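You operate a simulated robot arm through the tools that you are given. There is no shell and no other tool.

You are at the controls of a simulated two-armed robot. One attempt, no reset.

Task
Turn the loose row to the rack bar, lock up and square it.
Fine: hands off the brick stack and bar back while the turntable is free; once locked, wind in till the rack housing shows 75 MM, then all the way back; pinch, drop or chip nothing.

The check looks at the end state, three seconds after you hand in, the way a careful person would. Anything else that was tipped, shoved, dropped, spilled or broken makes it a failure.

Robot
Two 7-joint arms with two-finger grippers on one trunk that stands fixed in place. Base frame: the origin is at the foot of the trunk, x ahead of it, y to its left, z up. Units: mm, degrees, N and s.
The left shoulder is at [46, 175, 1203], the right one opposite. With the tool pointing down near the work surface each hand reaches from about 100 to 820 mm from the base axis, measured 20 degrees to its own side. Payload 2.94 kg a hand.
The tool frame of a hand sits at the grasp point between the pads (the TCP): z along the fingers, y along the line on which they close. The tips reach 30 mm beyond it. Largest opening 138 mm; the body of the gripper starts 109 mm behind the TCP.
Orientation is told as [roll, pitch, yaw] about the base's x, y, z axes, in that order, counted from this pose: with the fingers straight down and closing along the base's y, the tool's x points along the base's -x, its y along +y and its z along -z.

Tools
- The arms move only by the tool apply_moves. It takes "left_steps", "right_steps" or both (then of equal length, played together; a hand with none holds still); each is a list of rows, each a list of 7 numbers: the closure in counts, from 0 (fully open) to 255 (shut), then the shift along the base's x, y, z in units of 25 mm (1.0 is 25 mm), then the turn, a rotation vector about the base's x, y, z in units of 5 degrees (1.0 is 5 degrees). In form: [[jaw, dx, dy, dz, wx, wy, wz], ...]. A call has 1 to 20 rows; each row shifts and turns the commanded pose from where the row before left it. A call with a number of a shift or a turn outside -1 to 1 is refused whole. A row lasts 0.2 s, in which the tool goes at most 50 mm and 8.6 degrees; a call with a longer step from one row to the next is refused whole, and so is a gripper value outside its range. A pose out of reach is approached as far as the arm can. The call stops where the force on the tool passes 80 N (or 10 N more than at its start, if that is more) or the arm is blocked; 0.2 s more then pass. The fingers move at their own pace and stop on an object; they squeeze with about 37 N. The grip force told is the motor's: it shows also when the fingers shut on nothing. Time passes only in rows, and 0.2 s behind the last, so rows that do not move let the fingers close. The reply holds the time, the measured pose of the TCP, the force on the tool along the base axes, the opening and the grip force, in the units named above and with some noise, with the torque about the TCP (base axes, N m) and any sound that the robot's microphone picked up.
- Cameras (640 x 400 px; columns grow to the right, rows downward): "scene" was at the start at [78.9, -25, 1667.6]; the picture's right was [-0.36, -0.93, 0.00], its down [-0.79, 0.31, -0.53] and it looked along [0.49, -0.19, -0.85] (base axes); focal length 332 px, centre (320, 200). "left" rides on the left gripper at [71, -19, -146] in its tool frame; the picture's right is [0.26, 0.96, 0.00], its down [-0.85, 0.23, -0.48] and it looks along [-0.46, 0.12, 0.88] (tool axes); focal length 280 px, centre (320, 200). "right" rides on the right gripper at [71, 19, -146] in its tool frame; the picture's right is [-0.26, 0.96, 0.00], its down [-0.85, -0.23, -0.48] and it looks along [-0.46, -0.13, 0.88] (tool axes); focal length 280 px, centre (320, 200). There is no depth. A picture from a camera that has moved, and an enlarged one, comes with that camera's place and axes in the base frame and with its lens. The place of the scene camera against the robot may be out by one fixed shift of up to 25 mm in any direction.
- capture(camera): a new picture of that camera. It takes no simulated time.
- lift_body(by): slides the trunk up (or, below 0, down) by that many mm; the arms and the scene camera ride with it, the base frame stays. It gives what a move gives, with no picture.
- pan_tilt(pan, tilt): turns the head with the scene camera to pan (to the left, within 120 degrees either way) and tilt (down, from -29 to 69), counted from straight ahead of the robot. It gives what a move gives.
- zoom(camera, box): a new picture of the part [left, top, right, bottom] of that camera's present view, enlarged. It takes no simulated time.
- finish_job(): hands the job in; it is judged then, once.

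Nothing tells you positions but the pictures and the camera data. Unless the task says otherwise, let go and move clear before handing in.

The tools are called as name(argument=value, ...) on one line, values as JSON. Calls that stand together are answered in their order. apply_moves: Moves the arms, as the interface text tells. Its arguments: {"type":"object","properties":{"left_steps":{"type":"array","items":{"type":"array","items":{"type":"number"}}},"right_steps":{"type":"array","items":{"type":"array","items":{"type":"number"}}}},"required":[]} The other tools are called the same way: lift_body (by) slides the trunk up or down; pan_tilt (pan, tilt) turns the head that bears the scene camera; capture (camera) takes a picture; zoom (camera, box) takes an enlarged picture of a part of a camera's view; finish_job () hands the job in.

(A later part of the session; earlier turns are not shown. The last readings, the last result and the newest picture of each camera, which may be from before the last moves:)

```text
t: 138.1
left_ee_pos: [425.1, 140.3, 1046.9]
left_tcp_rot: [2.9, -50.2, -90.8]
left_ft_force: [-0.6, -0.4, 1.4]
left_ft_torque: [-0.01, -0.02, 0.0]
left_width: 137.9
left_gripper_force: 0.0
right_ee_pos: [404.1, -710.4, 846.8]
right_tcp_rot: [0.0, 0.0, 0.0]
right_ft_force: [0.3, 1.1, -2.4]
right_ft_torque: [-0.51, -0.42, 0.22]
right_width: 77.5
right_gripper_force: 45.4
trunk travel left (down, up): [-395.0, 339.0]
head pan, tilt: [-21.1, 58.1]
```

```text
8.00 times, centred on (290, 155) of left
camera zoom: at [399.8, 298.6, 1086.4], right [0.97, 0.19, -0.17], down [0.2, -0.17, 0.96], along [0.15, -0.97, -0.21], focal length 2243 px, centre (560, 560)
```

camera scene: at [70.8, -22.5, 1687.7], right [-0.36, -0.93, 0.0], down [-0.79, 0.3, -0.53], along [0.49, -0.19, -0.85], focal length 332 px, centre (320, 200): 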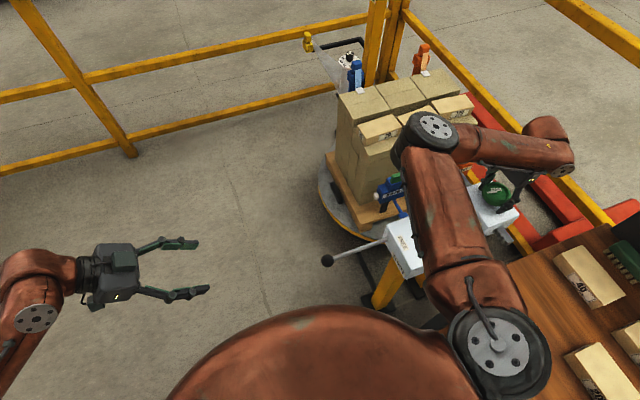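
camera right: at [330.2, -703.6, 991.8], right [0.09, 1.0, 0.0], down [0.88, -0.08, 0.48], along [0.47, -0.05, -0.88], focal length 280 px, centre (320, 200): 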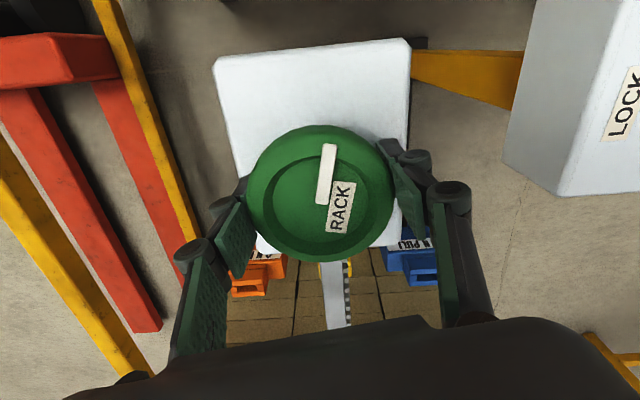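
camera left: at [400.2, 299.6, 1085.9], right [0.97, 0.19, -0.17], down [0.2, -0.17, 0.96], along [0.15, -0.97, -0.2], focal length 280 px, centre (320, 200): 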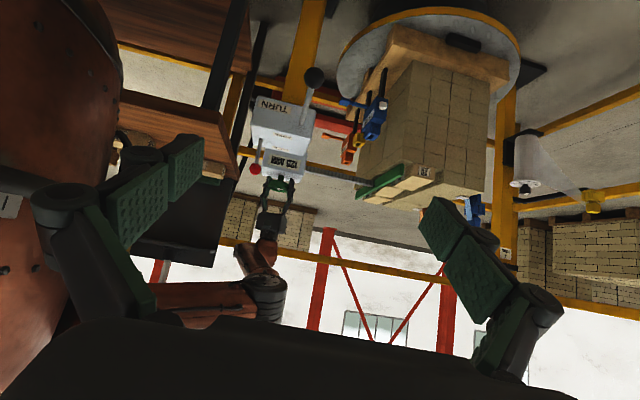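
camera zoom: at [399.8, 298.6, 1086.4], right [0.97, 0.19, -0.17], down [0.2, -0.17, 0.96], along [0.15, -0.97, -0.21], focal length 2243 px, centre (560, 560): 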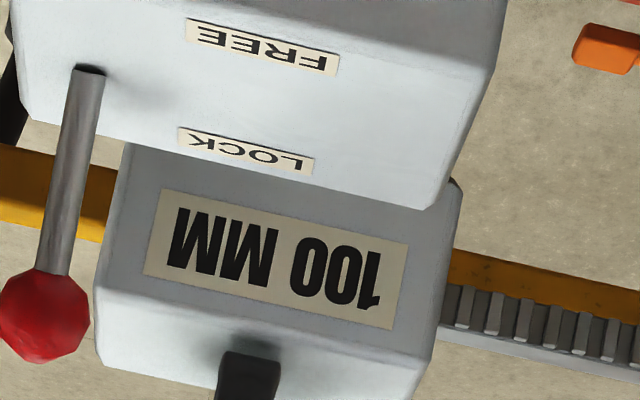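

Reading 100 and the bar has gathered the three bricks into line. Continuing gently.

apply_moves(right_steps=[[140, 0, 0, 0, 0, 0, -0.7], [140, 0, 0, 0, 0, 0, -0.7], [140, 0, 0, 0, 0, 0, -0.7], [140, 0, 0, 0, 0, 0, -0.7], [140, 0, 0, 0, 0, 0, -0.7], [140, 0, 0, 0, 0, 0, -0.7], [140, 0, 0, 0, 0, 0, -0.7], [140, 0, 0, 0, 0, 0, -0.7], [140, 0, 0, 0, 0, 0, -0.7], [140, 0, 0, 0, 0, 0, -0.7]])

zoom(camera="left", box=[300, 110, 460, 210])

zoom(camera="left", box=[250, 130, 330, 180])

```text
t: 140.3
left_ee_pos: [424.4, 141.3, 1047.0]
left_tcp_rot: [2.7, -50.2, -90.7]
left_ft_force: [-1.1, -0.4, -0.8]
left_ft_torque: [0.01, 0.0, -0.02]
left_width: 137.9
left_gripper_force: 0.0
right_ee_pos: [403.7, -709.3, 846.4]
right_tcp_rot: [-0.1, 0.0, -35.0]
right_ft_force: [-0.3, 10.1, -5.8]
right_ft_torque: [0.42, 0.21, 0.16]
right_width: 77.7
right_gripper_force: 45.1
trunk travel left (down, up): [-395.0, 339.0]
head pan, tilt: [-21.1, 58.1]
```

```text
4.00 times, centred on (380, 160) of left
camera zoom: at [399.9, 299.2, 1086.2], right [0.97, 0.19, -0.17], down [0.2, -0.17, 0.96], along [0.15, -0.97, -0.21], focal length 1122 px, centre (80, 360)
```

zoom: 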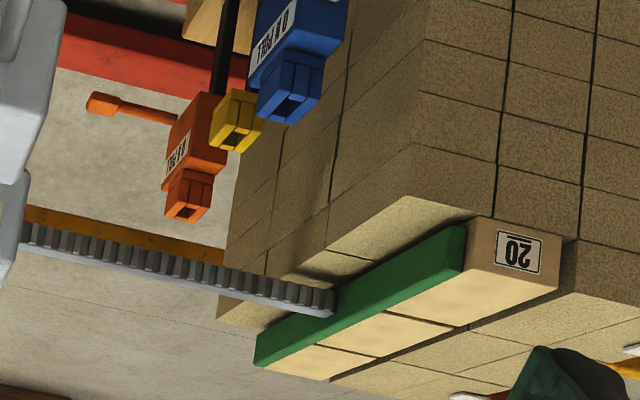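

```text
8.00 times, centred on (290, 155) of left
camera zoom: at [399.9, 299.2, 1086.2], right [0.97, 0.19, -0.17], down [0.2, -0.17, 0.96], along [0.15, -0.97, -0.21], focal length 2243 px, centre (560, 560)
```

zoom: 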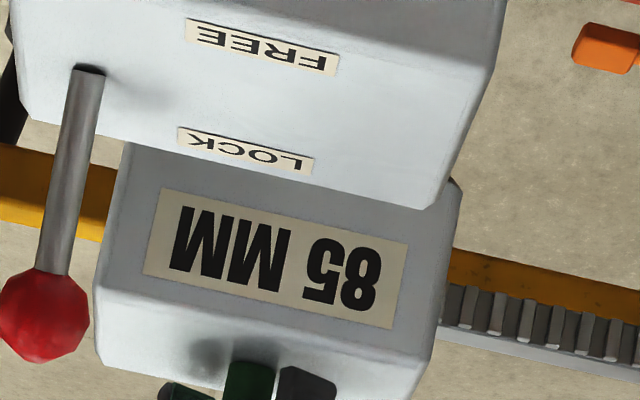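

Reading 85; row straight against the bar with a small gap still behind it. Final degrees in small steps.

apply_moves(right_steps=[[140, 0, 0, 0, 0, 0, -0.5], [140, 0, 0, 0, 0, 0, -0.5], [140, 0, 0, 0, 0, 0, -0.5], [140, 0, 0, 0, 0, 0, -0.5], [140, 0, 0, 0, 0, 0, -0.5], [140, 0, 0, 0, 0, 0, -0.5]])

zoom(camera="left", box=[300, 110, 460, 210])

zoom(camera="left", box=[250, 130, 330, 180])

```text
t: 141.7
left_ee_pos: [424.5, 142.5, 1046.7]
left_tcp_rot: [2.8, -50.2, -90.9]
left_ft_force: [0.2, 0.5, 0.5]
left_ft_torque: [-0.01, 0.04, 0.02]
left_width: 137.9
left_gripper_force: 0.1
right_ee_pos: [404.3, -708.7, 846.7]
right_tcp_rot: [0.0, 0.0, -50.0]
right_ft_force: [-0.6, 18.1, -12.6]
right_ft_torque: [0.04, -0.35, 0.16]
right_width: 77.6
right_gripper_force: 44.8
trunk travel left (down, up): [-395.0, 339.0]
head pan, tilt: [-21.1, 58.1]
```

```text
4.00 times, centred on (380, 160) of left
camera zoom: at [400.1, 299.4, 1086.1], right [0.97, 0.19, -0.17], down [0.2, -0.17, 0.96], along [0.15, -0.97, -0.21], focal length 1122 px, centre (80, 360)
```

zoom: 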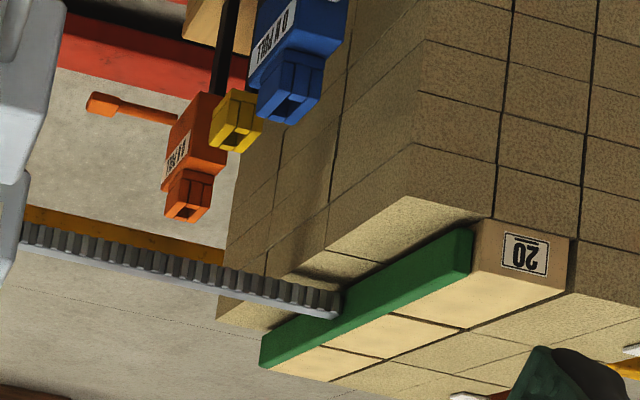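

```text
8.00 times, centred on (290, 155) of left
camera zoom: at [400.1, 299.4, 1086.1], right [0.97, 0.19, -0.17], down [0.2, -0.17, 0.96], along [0.15, -0.97, -0.21], focal length 2243 px, centre (560, 560)
```

zoom: 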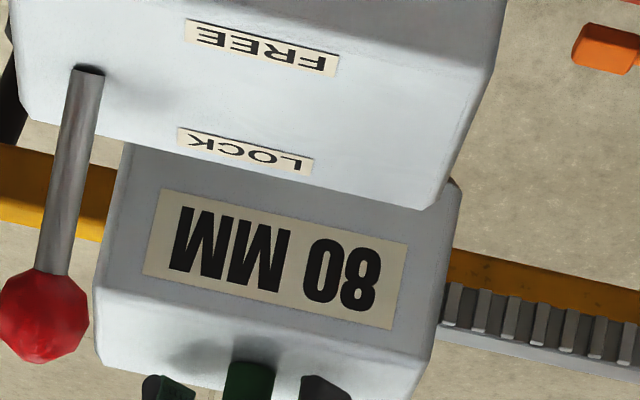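

apply_moves(right_steps=[[140, 0, 0, 0, 0, 0, -0.4], [140, 0, 0, 0, 0, 0, -0.3]])

zoom(camera="left", box=[250, 130, 330, 180])

zoom(camera="left", box=[370, 140, 470, 202])

```text
t: 142.3
left_ee_pos: [425.2, 143.5, 1047.6]
left_tcp_rot: [2.8, -50.3, -90.8]
left_ft_force: [-0.3, 0.5, 0.2]
left_ft_torque: [-0.03, -0.01, 0.02]
left_width: 137.9
left_gripper_force: 0.0
right_ee_pos: [404.5, -709.4, 846.1]
right_tcp_rot: [-0.1, 0.2, -53.5]
right_ft_force: [-2.4, 21.0, -10.5]
right_ft_torque: [-0.09, 0.28, 0.16]
right_width: 77.9
right_gripper_force: 44.9
trunk travel left (down, up): [-395.0, 339.0]
head pan, tilt: [-21.1, 58.1]
```

```text
8.00 times, centred on (290, 155) of left
camera zoom: at [399.9, 300.0, 1086.0], right [0.97, 0.19, -0.17], down [0.2, -0.17, 0.96], along [0.15, -0.97, -0.2], focal length 2243 px, centre (560, 560)
```

zoom: 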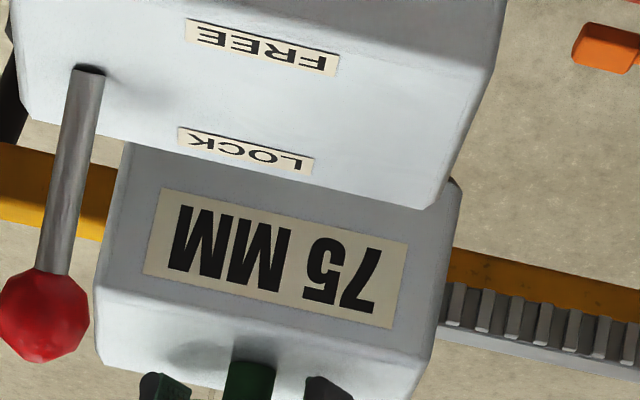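

```text
6.40 times, centred on (420, 171) of left
camera zoom: at [399.9, 300.0, 1086.0], right [0.97, 0.19, -0.17], down [0.2, -0.17, 0.96], along [0.15, -0.97, -0.2], focal length 1794 px, centre (-320, 386)
```

zoom: 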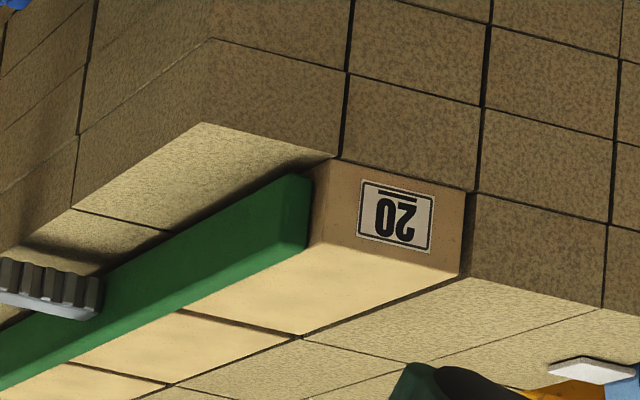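

Display shows 75. A hair more to settle in the middle of that reading, watching the load.

apply_moves(right_steps=[[140, 0, 0, 0, 0, 0, -0.3], [140, 0, 0, 0, 0, 0, -0.3], [140, 0, 0, 0, 0, 0, 0]])

zoom(camera="left", box=[250, 130, 330, 180])

zoom(camera="left", box=[370, 140, 470, 202])

zoom(camera="left", box=[340, 160, 440, 222])

zoom(camera="scene", box=[320, 50, 500, 162])

```text
t: 143.1
left_ee_pos: [424.7, 142.6, 1046.5]
left_tcp_rot: [2.9, -50.2, -90.7]
left_ft_force: [-0.4, 0.8, 0.2]
left_ft_torque: [-0.04, -0.03, -0.01]
left_width: 137.9
left_gripper_force: 0.0
right_ee_pos: [403.8, -708.6, 847.1]
right_tcp_rot: [-0.1, -0.1, -56.5]
right_ft_force: [0.0, 18.5, -11.9]
right_ft_torque: [0.22, 0.05, 0.78]
right_width: 77.6
right_gripper_force: 44.9
trunk travel left (down, up): [-395.0, 339.0]
head pan, tilt: [-21.1, 58.1]
```

```text
8.00 times, centred on (290, 155) of left
camera zoom: at [400.2, 299.8, 1086.0], right [0.97, 0.19, -0.17], down [0.2, -0.17, 0.96], along [0.15, -0.97, -0.21], focal length 2243 px, centre (560, 560)
```

zoom: 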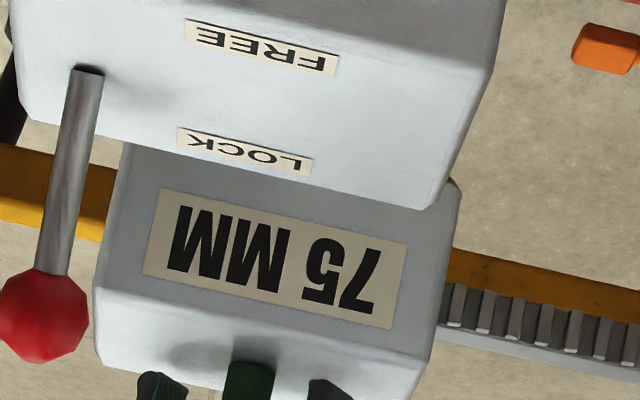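

```text
6.40 times, centred on (420, 171) of left
camera zoom: at [400.2, 299.8, 1086.0], right [0.97, 0.19, -0.17], down [0.2, -0.17, 0.96], along [0.15, -0.97, -0.21], focal length 1794 px, centre (-320, 386)
```

zoom: 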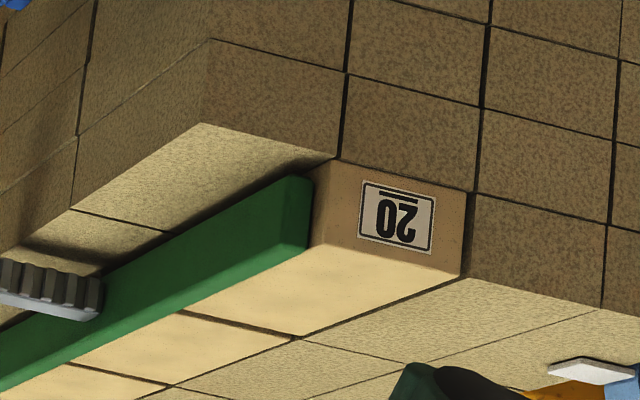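

```text
6.40 times, centred on (390, 191) of left
camera zoom: at [400.2, 299.8, 1086.0], right [0.97, 0.19, -0.17], down [0.2, -0.17, 0.96], along [0.15, -0.97, -0.21], focal length 1794 px, centre (-128, 258)
```

zoom: 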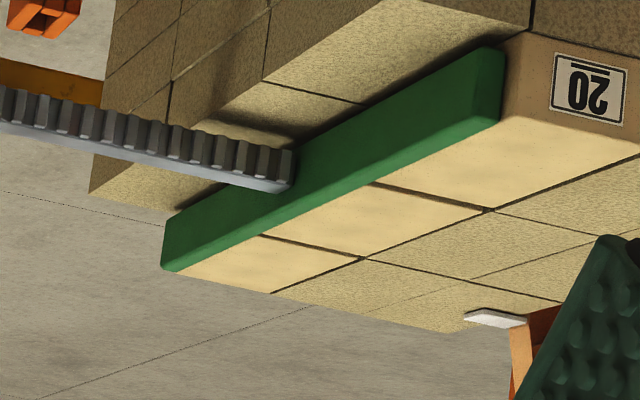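

```text
3.56 times, centred on (410, 106) of scene
camera zoom: at [71.0, -23.4, 1687.6], right [-0.36, -0.93, 0.0], down [-0.79, 0.3, -0.53], along [0.49, -0.19, -0.85], focal length 1179 px, centre (0, 534)
```

zoom: 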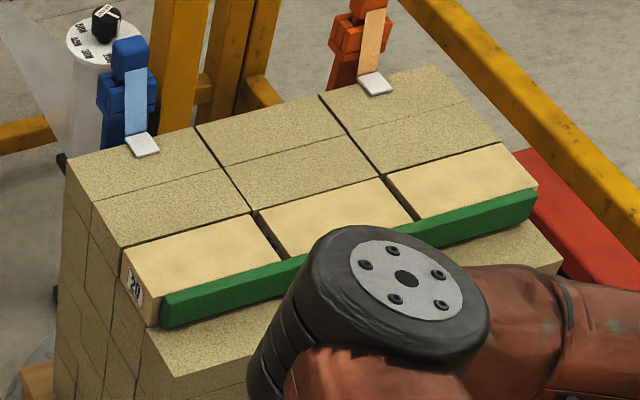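

The row is straight, flush against the course behind it, and the reading is 75 with load just coming up. Now winding all the way back (counter-clockwise).

apply_moves(right_steps=[[140, 0, 0, 0, 0, 0, 0.5], [140, 0, 0, 0, 0, 0, 1], [140, 0, 0, 0, 0, 0, 1], [140, 0, 0, 0, 0, 0, 1], [140, 0, 0, 0, 0, 0, 1], [140, 0, 0, 0, 0, 0, 1], [140, 0, 0, 0, 0, 0, 1], [140, 0, 0, 0, 0, 0, 1], [140, 0, 0, 0, 0, 0, 1], [140, 0, 0, 0, 0, 0, 1], [140, 0, 0, 0, 0, 0, 1], [140, 0, 0, 0, 0, 0, 1], [140, 0, 0, 0, 0, 0, 1], [140, 0, 0, 0, 0, 0, 1], [140, 0, 0, 0, 0, 0, 1], [140, 0, 0, 0, 0, 0, 1], [140, 0, 0, 0, 0, 0, 1], [140, 0, 0, 0, 0, 0, 1], [140, 0, 0, 0, 0, 0, 1], [140, 0, 0, 0, 0, 0, 1]])

zoom(camera="left", box=[220, 100, 460, 250])

zoom(camera="left", box=[340, 130, 460, 205])

```text
t: 147.3
left_ee_pos: [425.8, 142.0, 1047.6]
left_tcp_rot: [2.8, -50.2, -90.8]
left_ft_force: [0.0, 0.4, -0.1]
left_ft_torque: [-0.04, -0.02, -0.02]
left_width: 138.2
left_gripper_force: 0.1
right_ee_pos: [403.8, -710.7, 847.1]
right_tcp_rot: [-0.2, 0.0, 41.1]
right_ft_force: [7.4, 5.9, -6.5]
right_ft_torque: [-0.44, -0.17, -0.03]
right_width: 77.9
right_gripper_force: 45.1
trunk travel left (down, up): [-395.0, 339.0]
head pan, tilt: [-21.1, 58.1]
```

```text
2.67 times, centred on (340, 175) of left
camera zoom: at [400.5, 298.6, 1086.1], right [0.97, 0.19, -0.17], down [0.21, -0.17, 0.96], along [0.15, -0.97, -0.21], focal length 748 px, centre (267, 267)
```

zoom: 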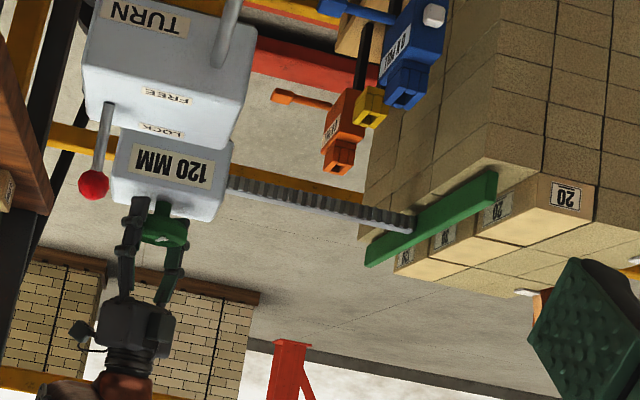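

```text
5.33 times, centred on (400, 168) of left
camera zoom: at [400.5, 298.6, 1086.1], right [0.97, 0.19, -0.17], down [0.21, -0.17, 0.96], along [0.15, -0.97, -0.21], focal length 1495 px, centre (-107, 373)
```

zoom: 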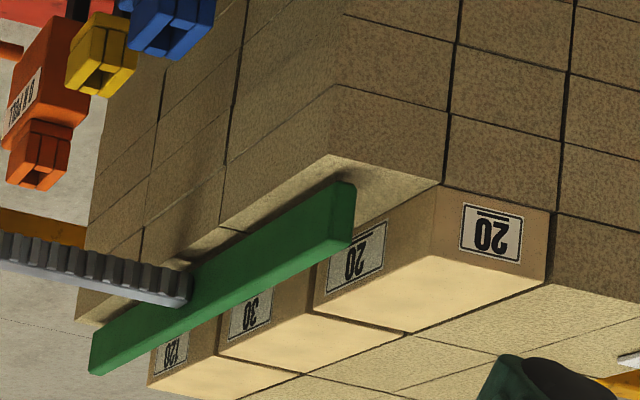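

The row stays put and straight; reading 120 on the way back. Continuing, then regripping.

apply_moves(right_steps=[[140, 0, 0, 0, 0, 0, 1], [140, 0, 0, 0, 0, 0, 1], [140, 0, 0, 0, 0, 0, 1], [140, 0, 0, 0, 0, 0, 1], [140, 0, 0, 0, 0, 0, 1], [140, 0, 0, 0, 0, 0, 1], [140, 0, 0, 0, 0, 0, 1], [140, 0, 0, 0, 0, 0, 1], [140, 0, 0, 0, 0, 0, 1], [140, 0, 0, 0, 0, 0, 0], [100, 0, 0, 0, 0, 0, 0], [55, 0, 0, 0, 0, 0, 0], [55, 0, 0, 0, 0, 0, 0], [55, 0, 0, 0, 0, 0, -1], [55, 0, 0, 0, 0, 0, -1], [55, 0, 0, 0, 0, 0, -1], [55, 0, 0, 0, 0, 0, -1], [55, 0, 0, 0, 0, 0, -1], [55, 0, 0, 0, 0, 0, -1], [55, 0, 0, 0, 0, 0, -1]])

apply_moves(right_steps=[[55, 0, 0, 0, 0, 0, -1], [55, 0, 0, 0, 0, 0, -1], [55, 0, 0, 0, 0, 0, -1], [55, 0, 0, 0, 0, 0, -1], [55, 0, 0, 0, 0, 0, -1], [55, 0, 0, 0, 0, 0, -1], [55, 0, 0, 0, 0, 0, -1], [55, 0, 0, 0, 0, 0, -1], [55, 0, 0, 0, 0, 0, -1], [55, 0, 0, 0, 0, 0, -1], [55, 0, 0, 0, 0, 0, -1], [55, 0, 0, 0, 0, 0, -1], [55, 0, 0, 0, 0, 0, -1], [55, 0, 0, 0, 0, 0, -1], [55, 0, 0, 0, 0, 0, -1], [55, 0, 0, 0, 0, 0, -1], [55, 0, 0, 0, 0, 0, -1], [55, 0, 0, 0, 0, 0, -1], [55, 0, 0, 0, 0, 0, -1], [55, 0, 0, 0, 0, 0, -1]])

apply_moves(right_steps=[[55, 0, 0, 0, 0, 0, -1], [55, 0, 0, 0, 0, 0, -1], [55, 0, 0, 0, 0, 0, -1], [55, 0, 0, 0, 0, 0, -1], [55, 0, 0, 0, 0, 0, -1], [55, 0, 0, 0, 0, 0, -1], [55, 0, 0, 0, 0, 0, -1], [55, 0, 0, 0, 0, 0, -1], [55, 0, 0, 0, 0, 0, 0], [100, 0, 0, 0, 0, 0, 0], [140, 0, 0, 0, 0, 0, 0], [140, 0, 0, 0, 0, 0, 0], [140, 0, 0, 0, 0, 0, 0]])

zoom(camera="left", box=[220, 100, 460, 250])

capture(camera="right")

```text
t: 151.5
left_ee_pos: [424.5, 141.3, 1046.9]
left_tcp_rot: [2.8, -50.2, -90.8]
left_ft_force: [0.7, -0.5, 0.0]
left_ft_torque: [0.01, -0.02, 0.03]
left_width: 137.9
left_gripper_force: 0.1
right_ee_pos: [404.4, -711.0, 846.5]
right_tcp_rot: [0.0, -0.1, 51.1]
right_ft_force: [0.9, -0.2, -0.6]
right_ft_torque: [0.01, 0.01, 0.04]
right_width: 108.0
right_gripper_force: 0.1
trunk travel left (down, up): [-395.0, 339.0]
head pan, tilt: [-21.1, 58.1]
```

```text
t: 155.7
left_ee_pos: [424.1, 141.5, 1047.0]
left_tcp_rot: [2.8, -50.2, -90.8]
left_ft_force: [0.1, -0.2, -0.3]
left_ft_torque: [-0.01, -0.02, 0.02]
left_width: 137.9
left_gripper_force: 0.1
right_ee_pos: [403.1, -711.7, 846.4]
right_tcp_rot: [-0.1, 0.0, -49.0]
right_ft_force: [-1.1, -0.3, -0.2]
right_ft_torque: [0.0, -0.02, -0.01]
right_width: 108.3
right_gripper_force: 0.0
trunk travel left (down, up): [-395.0, 339.0]
head pan, tilt: [-21.1, 58.1]
```

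```text
t: 158.5
left_ee_pos: [425.4, 141.7, 1047.2]
left_tcp_rot: [2.8, -50.2, -90.8]
left_ft_force: [0.4, 0.6, 0.5]
left_ft_torque: [0.02, 0.01, -0.01]
left_width: 138.1
left_gripper_force: 0.0
right_ee_pos: [405.0, -710.6, 847.6]
right_tcp_rot: [0.0, -0.1, -88.9]
right_ft_force: [6.5, -1.4, 3.3]
right_ft_torque: [0.15, -0.12, -0.02]
right_width: 77.7
right_gripper_force: 45.1
trunk travel left (down, up): [-395.0, 339.0]
head pan, tilt: [-21.1, 58.1]
```

```text
2.67 times, centred on (340, 175) of left
camera zoom: at [400.0, 298.8, 1086.3], right [0.97, 0.19, -0.17], down [0.2, -0.17, 0.96], along [0.15, -0.97, -0.21], focal length 748 px, centre (267, 267)
```

zoom: 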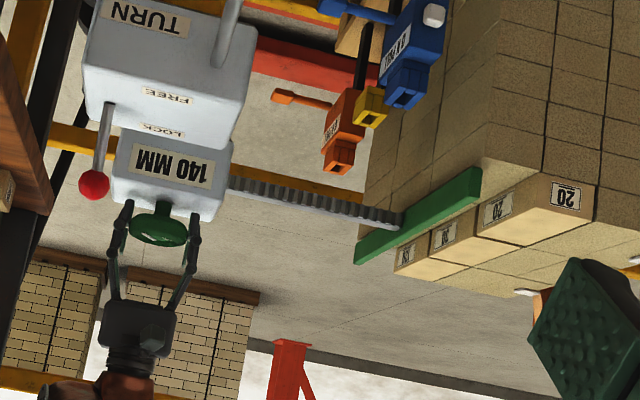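

```text
taken
camera right: at [422.1, -639.0, 992.0], right [0.97, -0.24, 0.0], down [-0.21, -0.85, 0.48], along [-0.12, -0.46, -0.88], focal length 280 px, centre (320, 200)
```

right: 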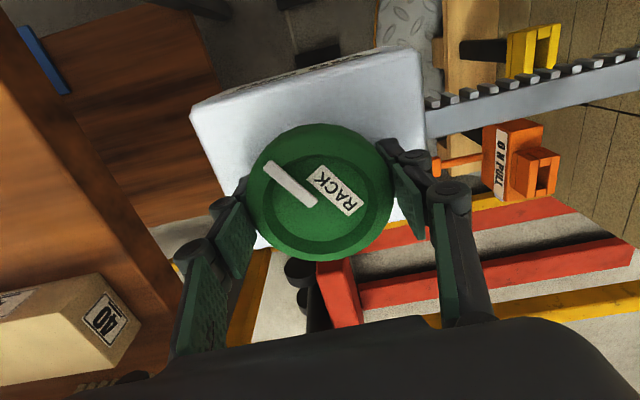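

Regripped at 140. Next half turn back.

apply_moves(right_steps=[[140, 0, 0, 0, 0, 0, 1], [140, 0, 0, 0, 0, 0, 1], [140, 0, 0, 0, 0, 0, 1], [140, 0, 0, 0, 0, 0, 1], [140, 0, 0, 0, 0, 0, 1], [140, 0, 0, 0, 0, 0, 1], [140, 0, 0, 0, 0, 0, 1], [140, 0, 0, 0, 0, 0, 1], [140, 0, 0, 0, 0, 0, 1], [140, 0, 0, 0, 0, 0, 1], [140, 0, 0, 0, 0, 0, 1], [140, 0, 0, 0, 0, 0, 1], [140, 0, 0, 0, 0, 0, 1], [140, 0, 0, 0, 0, 0, 1], [140, 0, 0, 0, 0, 0, 1], [140, 0, 0, 0, 0, 0, 1], [140, 0, 0, 0, 0, 0, 1], [140, 0, 0, 0, 0, 0, 1], [140, 0, 0, 0, 0, 0, 1], [140, 0, 0, 0, 0, 0, 1]])

apply_moves(right_steps=[[140, 0, 0, 0, 0, 0, 1], [140, 0, 0, 0, 0, 0, 1], [140, 0, 0, 0, 0, 0, 1], [140, 0, 0, 0, 0, 0, 1], [140, 0, 0, 0, 0, 0, 1], [140, 0, 0, 0, 0, 0, 1], [140, 0, 0, 0, 0, 0, 1], [140, 0, 0, 0, 0, 0, 1], [140, 0, 0, 0, 0, 0, 1], [140, 0, 0, 0, 0, 0, 1], [140, 0, 0, 0, 0, 0, 1], [140, 0, 0, 0, 0, 0, 1], [140, 0, 0, 0, 0, 0, 1], [140, 0, 0, 0, 0, 0, 1], [140, 0, 0, 0, 0, 0, 1], [140, 0, 0, 0, 0, 0, 0]])

zoom(camera="left", box=[220, 100, 460, 250])

```text
t: 162.7
left_ee_pos: [423.9, 142.4, 1045.4]
left_tcp_rot: [2.8, -50.2, -90.8]
left_ft_force: [0.3, -0.3, 0.3]
left_ft_torque: [0.01, 0.02, 0.0]
left_width: 138.1
left_gripper_force: 0.0
right_ee_pos: [402.8, -710.1, 847.0]
right_tcp_rot: [-0.2, 0.1, 11.1]
right_ft_force: [15.4, -0.6, 10.3]
right_ft_torque: [0.16, -0.35, -0.03]
right_width: 77.5
right_gripper_force: 45.1
trunk travel left (down, up): [-395.0, 339.0]
head pan, tilt: [-21.1, 58.1]
```

```text
t: 166.1
left_ee_pos: [424.9, 142.9, 1047.0]
left_tcp_rot: [2.7, -50.2, -90.8]
left_ft_force: [-0.4, -0.7, -0.4]
left_ft_torque: [-0.01, 0.01, -0.01]
left_width: 138.2
left_gripper_force: 0.0
right_ee_pos: [404.8, -710.7, 846.7]
right_tcp_rot: [-0.2, 0.0, 86.0]
right_ft_force: [19.8, -8.7, 13.3]
right_ft_torque: [0.26, -0.02, 0.0]
right_width: 77.6
right_gripper_force: 44.9
trunk travel left (down, up): [-395.0, 339.0]
head pan, tilt: [-21.1, 58.1]
```

```text
2.67 times, centred on (340, 175) of left
camera zoom: at [400.5, 299.0, 1086.0], right [0.97, 0.19, -0.17], down [0.21, -0.17, 0.96], along [0.15, -0.97, -0.21], focal length 748 px, centre (267, 267)
```

zoom: 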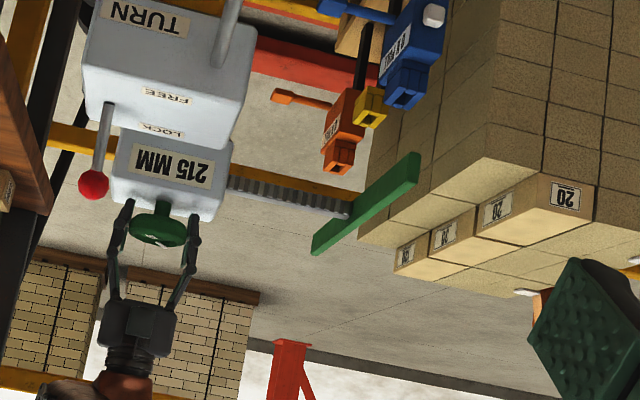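

Reading 215. Regripping again and winding back another half turn.

apply_moves(right_steps=[[100, 0, 0, 0, 0, 0, 0], [55, 0, 0, 0, 0, 0, 0], [55, 0, 0, 0, 0, 0, 0], [55, 0, 0, 0, 0, 0, -1], [55, 0, 0, 0, 0, 0, -1], [55, 0, 0, 0, 0, 0, -1], [55, 0, 0, 0, 0, 0, -1], [55, 0, 0, 0, 0, 0, -1], [55, 0, 0, 0, 0, 0, -1], [55, 0, 0, 0, 0, 0, -1], [55, 0, 0, 0, 0, 0, -1], [55, 0, 0, 0, 0, 0, -1], [55, 0, 0, 0, 0, 0, -1], [55, 0, 0, 0, 0, 0, -1], [55, 0, 0, 0, 0, 0, -1], [55, 0, 0, 0, 0, 0, -1], [55, 0, 0, 0, 0, 0, -1], [55, 0, 0, 0, 0, 0, -1], [55, 0, 0, 0, 0, 0, -1], [55, 0, 0, 0, 0, 0, -1]])

apply_moves(right_steps=[[55, 0, 0, 0, 0, 0, -1], [55, 0, 0, 0, 0, 0, -1], [55, 0, 0, 0, 0, 0, -1], [55, 0, 0, 0, 0, 0, -1], [55, 0, 0, 0, 0, 0, -1], [55, 0, 0, 0, 0, 0, -1], [55, 0, 0, 0, 0, 0, -1], [55, 0, 0, 0, 0, 0, -1], [55, 0, 0, 0, 0, 0, -1], [55, 0, 0, 0, 0, 0, -1], [55, 0, 0, 0, 0, 0, -1], [55, 0, 0, 0, 0, 0, -1], [55, 0, 0, 0, 0, 0, -1], [55, 0, 0, 0, 0, 0, -1], [55, 0, 0, 0, 0, 0, -1], [55, 0, 0, 0, 0, 0, -1], [55, 0, 0, 0, 0, 0, -1], [55, 0, 0, 0, 0, 0, -1], [55, 0, 0, 0, 0, 0, 0]])

apply_moves(right_steps=[[100, 0, 0, 0, 0, 0, 0], [140, 0, 0, 0, 0, 0, 0], [140, 0, 0, 0, 0, 0, 0], [140, 0, 0, 0, 0, 0, 0], [140, 0, 0, 0, 0, 0, 1], [140, 0, 0, 0, 0, 0, 1], [140, 0, 0, 0, 0, 0, 1], [140, 0, 0, 0, 0, 0, 1], [140, 0, 0, 0, 0, 0, 1], [140, 0, 0, 0, 0, 0, 1], [140, 0, 0, 0, 0, 0, 1], [140, 0, 0, 0, 0, 0, 1], [140, 0, 0, 0, 0, 0, 1], [140, 0, 0, 0, 0, 0, 1], [140, 0, 0, 0, 0, 0, 1], [140, 0, 0, 0, 0, 0, 1], [140, 0, 0, 0, 0, 0, 1], [140, 0, 0, 0, 0, 0, 1], [140, 0, 0, 0, 0, 0, 1], [140, 0, 0, 0, 0, 0, 1]])

apply_moves(right_steps=[[140, 0, 0, 0, 0, 0, 1], [140, 0, 0, 0, 0, 0, 1], [140, 0, 0, 0, 0, 0, 1], [140, 0, 0, 0, 0, 0, 1], [140, 0, 0, 0, 0, 0, 1], [140, 0, 0, 0, 0, 0, 1], [140, 0, 0, 0, 0, 0, 1], [140, 0, 0, 0, 0, 0, 1], [140, 0, 0, 0, 0, 0, 1], [140, 0, 0, 0, 0, 0, 1], [140, 0, 0, 0, 0, 0, 1], [140, 0, 0, 0, 0, 0, 1], [140, 0, 0, 0, 0, 0, 1], [140, 0, 0, 0, 0, 0, 1], [140, 0, 0, 0, 0, 0, 1], [140, 0, 0, 0, 0, 0, 1], [140, 0, 0, 0, 0, 0, 1], [140, 0, 0, 0, 0, 0, 1], [140, 0, 0, 0, 0, 0, 1], [140, 0, 0, 0, 0, 0, 0]])

zoom(camera="left", box=[220, 100, 460, 250])

```text
t: 170.3
left_ee_pos: [424.2, 140.6, 1047.0]
left_tcp_rot: [2.8, -50.1, -90.8]
left_ft_force: [0.3, -0.4, 0.1]
left_ft_torque: [0.0, -0.01, -0.02]
left_width: 138.1
left_gripper_force: 0.2
right_ee_pos: [402.7, -710.5, 847.2]
right_tcp_rot: [-0.1, 0.1, 0.9]
right_ft_force: [0.6, -0.5, -0.6]
right_ft_torque: [-0.02, 0.0, -0.02]
right_width: 108.6
right_gripper_force: 0.0
trunk travel left (down, up): [-395.0, 339.0]
head pan, tilt: [-21.1, 58.1]
```

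```text
t: 174.3
left_ee_pos: [424.5, 140.0, 1047.1]
left_tcp_rot: [2.8, -50.2, -90.8]
left_ft_force: [0.2, 0.2, -0.9]
left_ft_torque: [0.01, 0.0, 0.03]
left_width: 137.9
left_gripper_force: 0.0
right_ee_pos: [403.7, -711.3, 846.8]
right_tcp_rot: [0.0, 0.0, -89.0]
right_ft_force: [0.4, 0.3, 0.4]
right_ft_torque: [-0.01, -0.01, -0.01]
right_width: 108.2
right_gripper_force: 0.0
trunk travel left (down, up): [-395.0, 339.0]
head pan, tilt: [-21.1, 58.1]
```

```text
t: 178.5
left_ee_pos: [425.7, 142.8, 1046.6]
left_tcp_rot: [2.7, -50.1, -90.6]
left_ft_force: [-0.7, 0.5, 0.5]
left_ft_torque: [-0.02, 0.01, -0.01]
left_width: 137.7
left_gripper_force: 0.0
right_ee_pos: [405.1, -709.8, 847.2]
right_tcp_rot: [-0.2, -0.2, -8.8]
right_ft_force: [20.3, -5.6, 14.0]
right_ft_torque: [0.11, -0.01, -0.07]
right_width: 77.4
right_gripper_force: 45.1
trunk travel left (down, up): [-395.0, 339.0]
head pan, tilt: [-21.1, 58.1]
```

```text
t: 182.7
left_ee_pos: [425.6, 142.3, 1046.2]
left_tcp_rot: [2.7, -50.2, -90.8]
left_ft_force: [-0.1, 0.9, -0.3]
left_ft_torque: [-0.02, -0.01, -0.01]
left_width: 138.1
left_gripper_force: 0.2
right_ee_pos: [405.1, -710.0, 846.4]
right_tcp_rot: [-0.2, 0.0, 86.0]
right_ft_force: [17.3, -7.4, 13.1]
right_ft_torque: [-0.09, 0.07, 0.04]
right_width: 77.3
right_gripper_force: 44.9
trunk travel left (down, up): [-395.0, 339.0]
head pan, tilt: [-21.1, 58.1]
```

```text
2.67 times, centred on (340, 175) of left
camera zoom: at [400.5, 299.4, 1086.1], right [0.97, 0.19, -0.17], down [0.2, -0.17, 0.96], along [0.15, -0.97, -0.21], focal length 748 px, centre (267, 267)
```

zoom: 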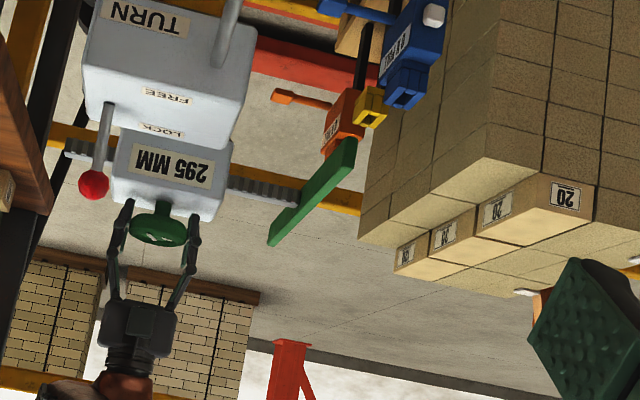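

Reading 295. One last regrip and wind to the back stop.

apply_moves(right_steps=[[100, 0, 0, 0, 0, 0, 0], [55, 0, 0, 0, 0, 0, 0], [55, 0, 0, 0, 0, 0, 0], [55, 0, 0, 0, 0, 0, -1], [55, 0, 0, 0, 0, 0, -1], [55, 0, 0, 0, 0, 0, -1], [55, 0, 0, 0, 0, 0, -1], [55, 0, 0, 0, 0, 0, -1], [55, 0, 0, 0, 0, 0, -1], [55, 0, 0, 0, 0, 0, -1], [55, 0, 0, 0, 0, 0, -1], [55, 0, 0, 0, 0, 0, -1], [55, 0, 0, 0, 0, 0, -1], [55, 0, 0, 0, 0, 0, -1], [55, 0, 0, 0, 0, 0, -1], [55, 0, 0, 0, 0, 0, -1], [55, 0, 0, 0, 0, 0, -1], [55, 0, 0, 0, 0, 0, -1], [55, 0, 0, 0, 0, 0, -1], [55, 0, 0, 0, 0, 0, -1]])

apply_moves(right_steps=[[55, 0, 0, 0, 0, 0, -1], [55, 0, 0, 0, 0, 0, 0], [100, 0, 0, 0, 0, 0, 0], [140, 0, 0, 0, 0, 0, 0], [140, 0, 0, 0, 0, 0, 0], [140, 0, 0, 0, 0, 0, 0], [140, 0, 0, 0, 0, 0, 1], [140, 0, 0, 0, 0, 0, 1], [140, 0, 0, 0, 0, 0, 1], [140, 0, 0, 0, 0, 0, 1], [140, 0, 0, 0, 0, 0, 1], [140, 0, 0, 0, 0, 0, 1], [140, 0, 0, 0, 0, 0, 1], [140, 0, 0, 0, 0, 0, 1], [140, 0, 0, 0, 0, 0, 1], [140, 0, 0, 0, 0, 0, 1], [140, 0, 0, 0, 0, 0, 1], [140, 0, 0, 0, 0, 0, 1]])

zoom(camera="left", box=[250, 130, 330, 180])

```text
t: 186.9
left_ee_pos: [424.7, 141.8, 1048.0]
left_tcp_rot: [2.9, -50.3, -90.8]
left_ft_force: [-0.2, 0.2, 0.5]
left_ft_torque: [-0.01, 0.02, 0.01]
left_width: 137.9
left_gripper_force: 0.1
right_ee_pos: [403.9, -710.7, 846.3]
right_tcp_rot: [-0.1, -0.1, 0.9]
right_ft_force: [-0.2, -0.4, 0.3]
right_ft_torque: [-0.01, 0.01, -0.01]
right_width: 108.3
right_gripper_force: 0.0
trunk travel left (down, up): [-395.0, 339.0]
head pan, tilt: [-21.1, 58.1]
```

```text
t: 190.7
left_ee_pos: [424.7, 142.3, 1047.3]
left_tcp_rot: [2.8, -50.1, -90.8]
left_ft_force: [-0.8, -0.4, 0.6]
left_ft_torque: [-0.01, 0.02, 0.01]
left_width: 137.9
left_gripper_force: 0.1
right_ee_pos: [405.1, -712.0, 846.3]
right_tcp_rot: [-0.3, -0.1, 56.1]
right_ft_force: [6.8, -9.1, 3.8]
right_ft_torque: [0.44, 0.15, -0.04]
right_width: 77.2
right_gripper_force: 45.0
trunk travel left (down, up): [-395.0, 339.0]
head pan, tilt: [-21.1, 58.1]
```

```text
8.00 times, centred on (290, 155) of left
camera zoom: at [400.1, 298.5, 1086.5], right [0.97, 0.19, -0.17], down [0.2, -0.17, 0.96], along [0.15, -0.97, -0.21], focal length 2243 px, centre (560, 560)
```

zoom: 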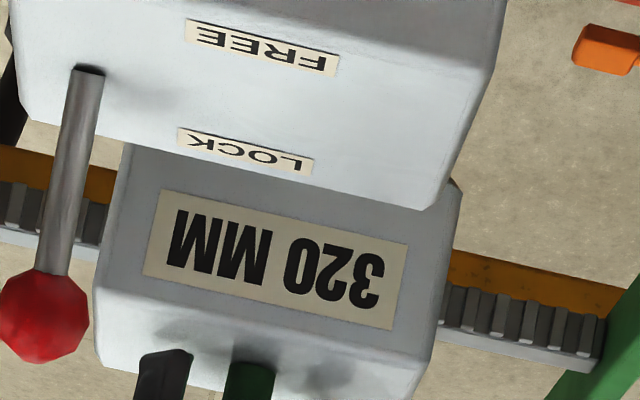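

Reading 320, almost home. A little further until it meets the stop.

apply_moves(right_steps=[[140, 0, 0, 0, 0, 0, 0.7], [140, 0, 0, 0, 0, 0, 0.7], [140, 0, 0, 0, 0, 0, 0.7], [140, 0, 0, 0, 0, 0, 0]])

zoom(camera="left", box=[250, 130, 330, 180])

```text
t: 191.7
left_ee_pos: [425.8, 140.0, 1048.3]
left_tcp_rot: [2.8, -50.3, -90.9]
left_ft_force: [-0.2, 0.5, -0.8]
left_ft_torque: [0.03, 0.02, 0.01]
left_width: 137.9
left_gripper_force: 0.0
right_ee_pos: [405.3, -712.3, 846.4]
right_tcp_rot: [-0.3, 0.1, 66.6]
right_ft_force: [13.5, -16.1, 8.8]
right_ft_torque: [0.14, -0.06, -2.02]
right_width: 77.6
right_gripper_force: 45.1
trunk travel left (down, up): [-395.0, 339.0]
head pan, tilt: [-21.1, 58.1]
```

```text
8.00 times, centred on (290, 155) of left
camera zoom: at [400.4, 298.3, 1086.4], right [0.97, 0.19, -0.17], down [0.2, -0.17, 0.96], along [0.15, -0.97, -0.21], focal length 2243 px, centre (560, 560)
```

zoom: 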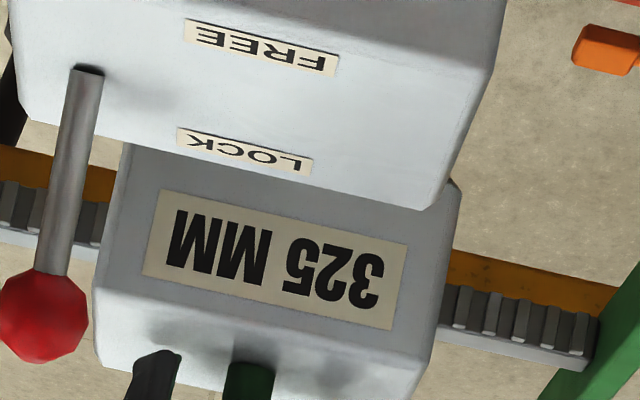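

Back at 325 against the stop. Releasing the knob and lifting clear.

apply_moves(right_steps=[[110, 0, 0, 0, 0, 0, 0], [55, 0, 0, 0, 0, 0, 0], [20, 0, 0, 0, 0, 0, 0], [20, 0, 0, 0, 0, 0, 0], [20, 0, 0, 0.5, 0, 0, 0], [20, 0, 0, 1, 0, 0, 0], [20, 0, 0, 1, 0, 0, 0], [20, 0, 0, 1, 0, 0, 0], [20, 0, 0, 1, 0, 0, -1], [20, 0, 0, 1, 0, 0, -1], [20, 0, 0, 1, 0, 0, -1], [20, 0, 0, 1, 0, 0, -1], [20, 0, 0, 1, 0, 0, -1], [20, 0, 0, 1, 0, 0, -1], [20, 0, 0, 1, 0, 0, -1], [20, 0, 0, 0, 0, 0, -1], [20, 0, 0, 0, 0, 0, -1], [20, 0, 0, 0, 0, 0, -1], [20, 0, 0, 0, 0, 0, -1], [20, 0, 0, 0, 0, 0, -1]])

capture(camera="right")

capture(camera="left")

zoom(camera="left", box=[220, 80, 460, 230])

capture(camera="scene")

```text
t: 195.9
left_ee_pos: [424.9, 142.8, 1045.8]
left_tcp_rot: [2.9, -50.2, -90.8]
left_ft_force: [-0.3, 0.7, -0.8]
left_ft_torque: [0.03, -0.01, -0.02]
left_width: 138.1
left_gripper_force: 0.0
right_ee_pos: [404.2, -710.7, 1109.4]
right_tcp_rot: [-0.1, 0.0, 6.4]
right_ft_force: [-0.3, 0.3, 0.4]
right_ft_torque: [0.02, -0.03, 0.04]
right_width: 127.4
right_gripper_force: 0.1
trunk travel left (down, up): [-395.0, 339.0]
head pan, tilt: [-21.1, 58.1]
```

```text
taken
camera right: at [330.4, -699.6, 1254.1], right [0.15, 0.99, 0.0], down [0.87, -0.13, 0.48], along [0.47, -0.07, -0.88], focal length 280 px, centre (320, 200)
```

right: 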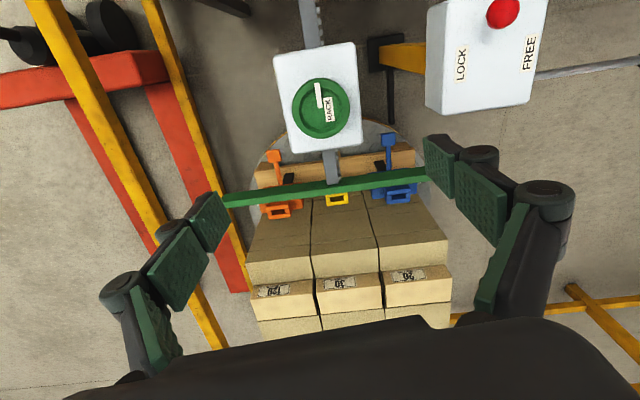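

```text
taken
camera left: at [399.7, 298.9, 1086.4], right [0.97, 0.19, -0.17], down [0.2, -0.17, 0.96], along [0.15, -0.97, -0.21], focal length 280 px, centre (320, 200)
```

left: 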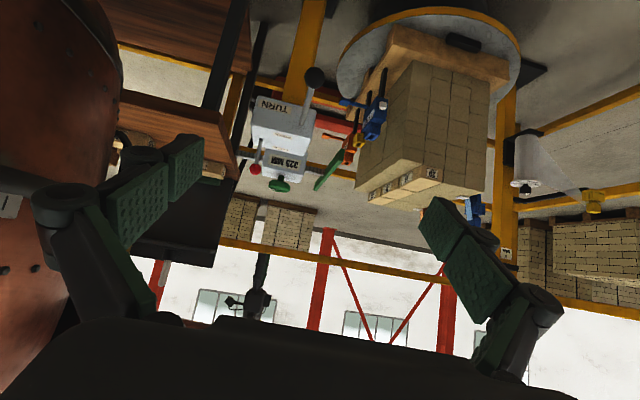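

```text
2.67 times, centred on (340, 155) of left
camera zoom: at [399.7, 298.9, 1086.4], right [0.97, 0.19, -0.17], down [0.2, -0.17, 0.96], along [0.15, -0.97, -0.21], focal length 748 px, centre (267, 320)
```

zoom: 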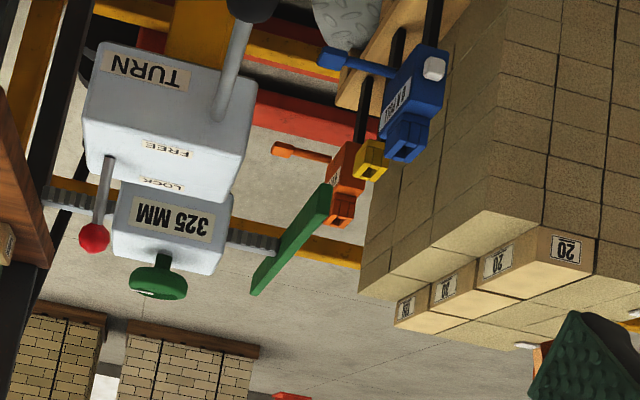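

```text
taken
camera scene: at [70.2, -24.7, 1687.7], right [-0.36, -0.93, 0.0], down [-0.79, 0.31, -0.53], along [0.49, -0.19, -0.85], focal length 332 px, centre (320, 200)
```

scene: 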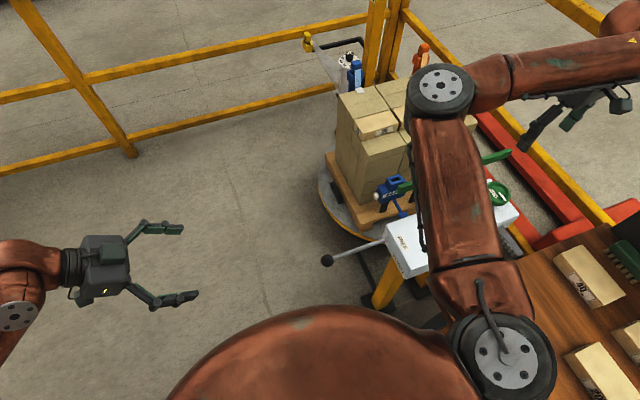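

zoom(camera="right", box=[230, 180, 470, 330])

zoom(camera="left", box=[350, 130, 470, 205])

zoom(camera="right", box=[400, 0, 560, 100])

zoom(camera="scene", box=[300, 20, 500, 145])

```text
2.67 times, centred on (350, 255) of right
camera zoom: at [330.4, -699.6, 1254.1], right [0.15, 0.99, 0.0], down [0.87, -0.13, 0.48], along [0.47, -0.07, -0.88], focal length 748 px, centre (240, 53)
```

zoom: 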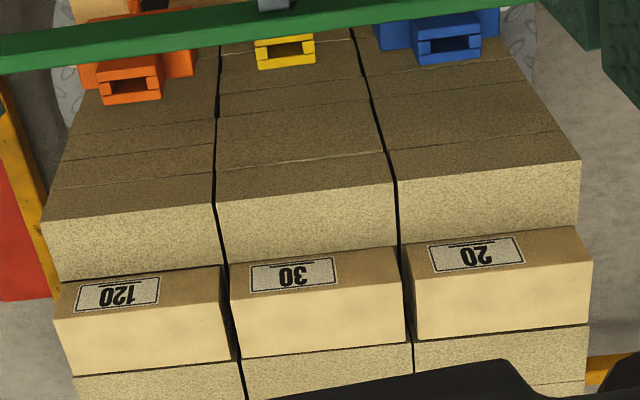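

```text
5.33 times, centred on (410, 168) of left
camera zoom: at [399.7, 298.9, 1086.4], right [0.97, 0.19, -0.17], down [0.2, -0.17, 0.96], along [0.15, -0.97, -0.21], focal length 1495 px, centre (-160, 373)
```

zoom: 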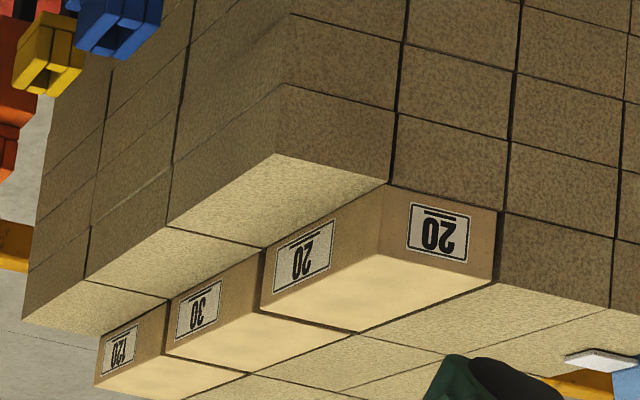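

```text
4.00 times, centred on (480, 50) of right
camera zoom: at [330.4, -699.6, 1254.1], right [0.15, 0.99, 0.0], down [0.87, -0.13, 0.48], along [0.47, -0.07, -0.88], focal length 1122 px, centre (-320, 800)
```

zoom: 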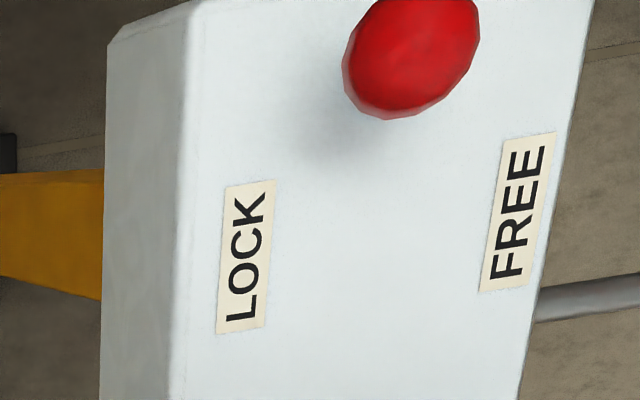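

```text
3.20 times, centred on (400, 82) of scene
camera zoom: at [70.2, -24.7, 1687.7], right [-0.36, -0.93, 0.0], down [-0.79, 0.31, -0.53], along [0.49, -0.19, -0.85], focal length 1061 px, centre (64, 576)
```

zoom: 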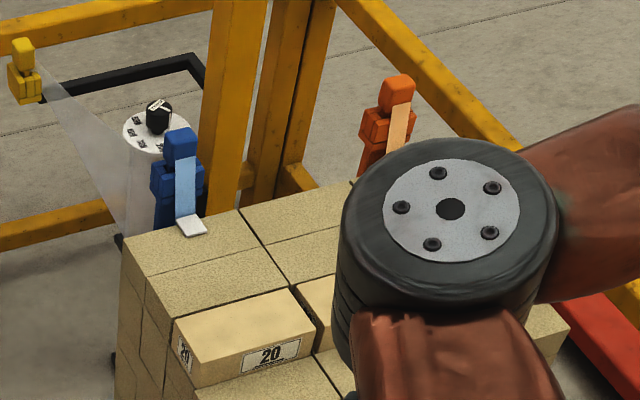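

Everything checks: row flush and straight, lever at LOCK, bar back at 325. I'll move both hands well clear and take one last look.

apply_moves(right_steps=[[20, -0.5, 0, 1, 0, 0, 0], [20, -0.5, 0.5, 1, 0, 0, 0], [20, -0.5, 0.5, 1, 0, 0, 0], [20, -0.5, 0.5, 1, 0, 0, 0], [20, -0.5, 0.5, 1, 0, 0, 0], [20, -0.5, 0.5, 0, 0, 0, 0]], left_steps=[[0, 0, 1, 0, 0, 0, 0], [0, 0, 1, 0, 0, 0, 0], [0, 0, 1, 0, 0, 0, 0], [0, 0, 1, 0, 0, 0, 0], [0, 0, 1, 0, 0, 0, 0], [0, 0, 1, 0, 0, 0, 0]])

capture(camera="right")

capture(camera="scene")

zoom(camera="left", box=[220, 80, 460, 230])

```text
t: 197.3
left_ee_pos: [423.6, 293.5, 1047.8]
left_tcp_rot: [2.9, -50.2, -90.9]
left_ft_force: [0.8, -0.1, -0.4]
left_ft_torque: [-0.04, 0.0, -0.03]
left_width: 137.9
left_gripper_force: 0.0
right_ee_pos: [328.0, -646.4, 1235.1]
right_tcp_rot: [-0.2, 0.0, 6.6]
right_ft_force: [-0.2, 0.7, -0.1]
right_ft_torque: [0.0, 0.0, -0.01]
right_width: 127.2
right_gripper_force: 0.1
trunk travel left (down, up): [-395.0, 339.0]
head pan, tilt: [-21.1, 58.1]
```

```text
taken
camera right: at [255.7, -635.6, 1380.8], right [0.15, 0.99, 0.0], down [0.87, -0.13, 0.48], along [0.47, -0.07, -0.88], focal length 280 px, centre (320, 200)
```

right: 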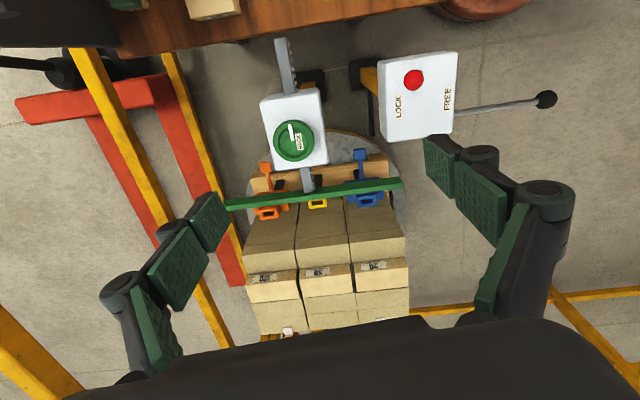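

```text
taken
camera scene: at [69.8, -23.4, 1687.7], right [-0.36, -0.93, 0.0], down [-0.79, 0.3, -0.53], along [0.49, -0.19, -0.85], focal length 332 px, centre (320, 200)
```

scene: 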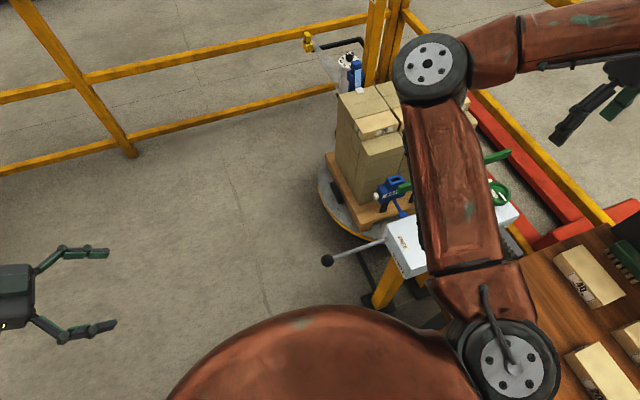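

```text
2.67 times, centred on (340, 155) of left
camera zoom: at [398.5, 449.8, 1087.1], right [0.97, 0.19, -0.17], down [0.2, -0.17, 0.96], along [0.15, -0.97, -0.2], focal length 748 px, centre (267, 320)
```

zoom: 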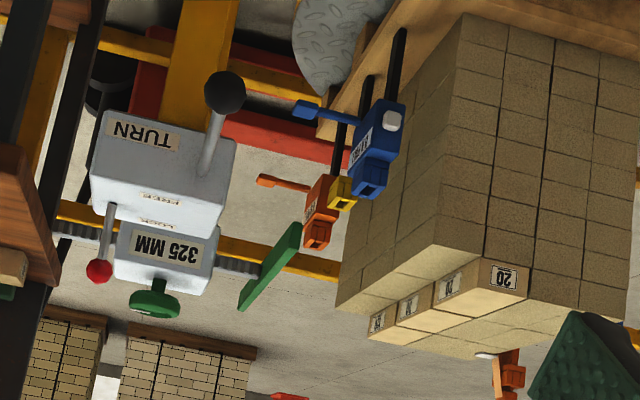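

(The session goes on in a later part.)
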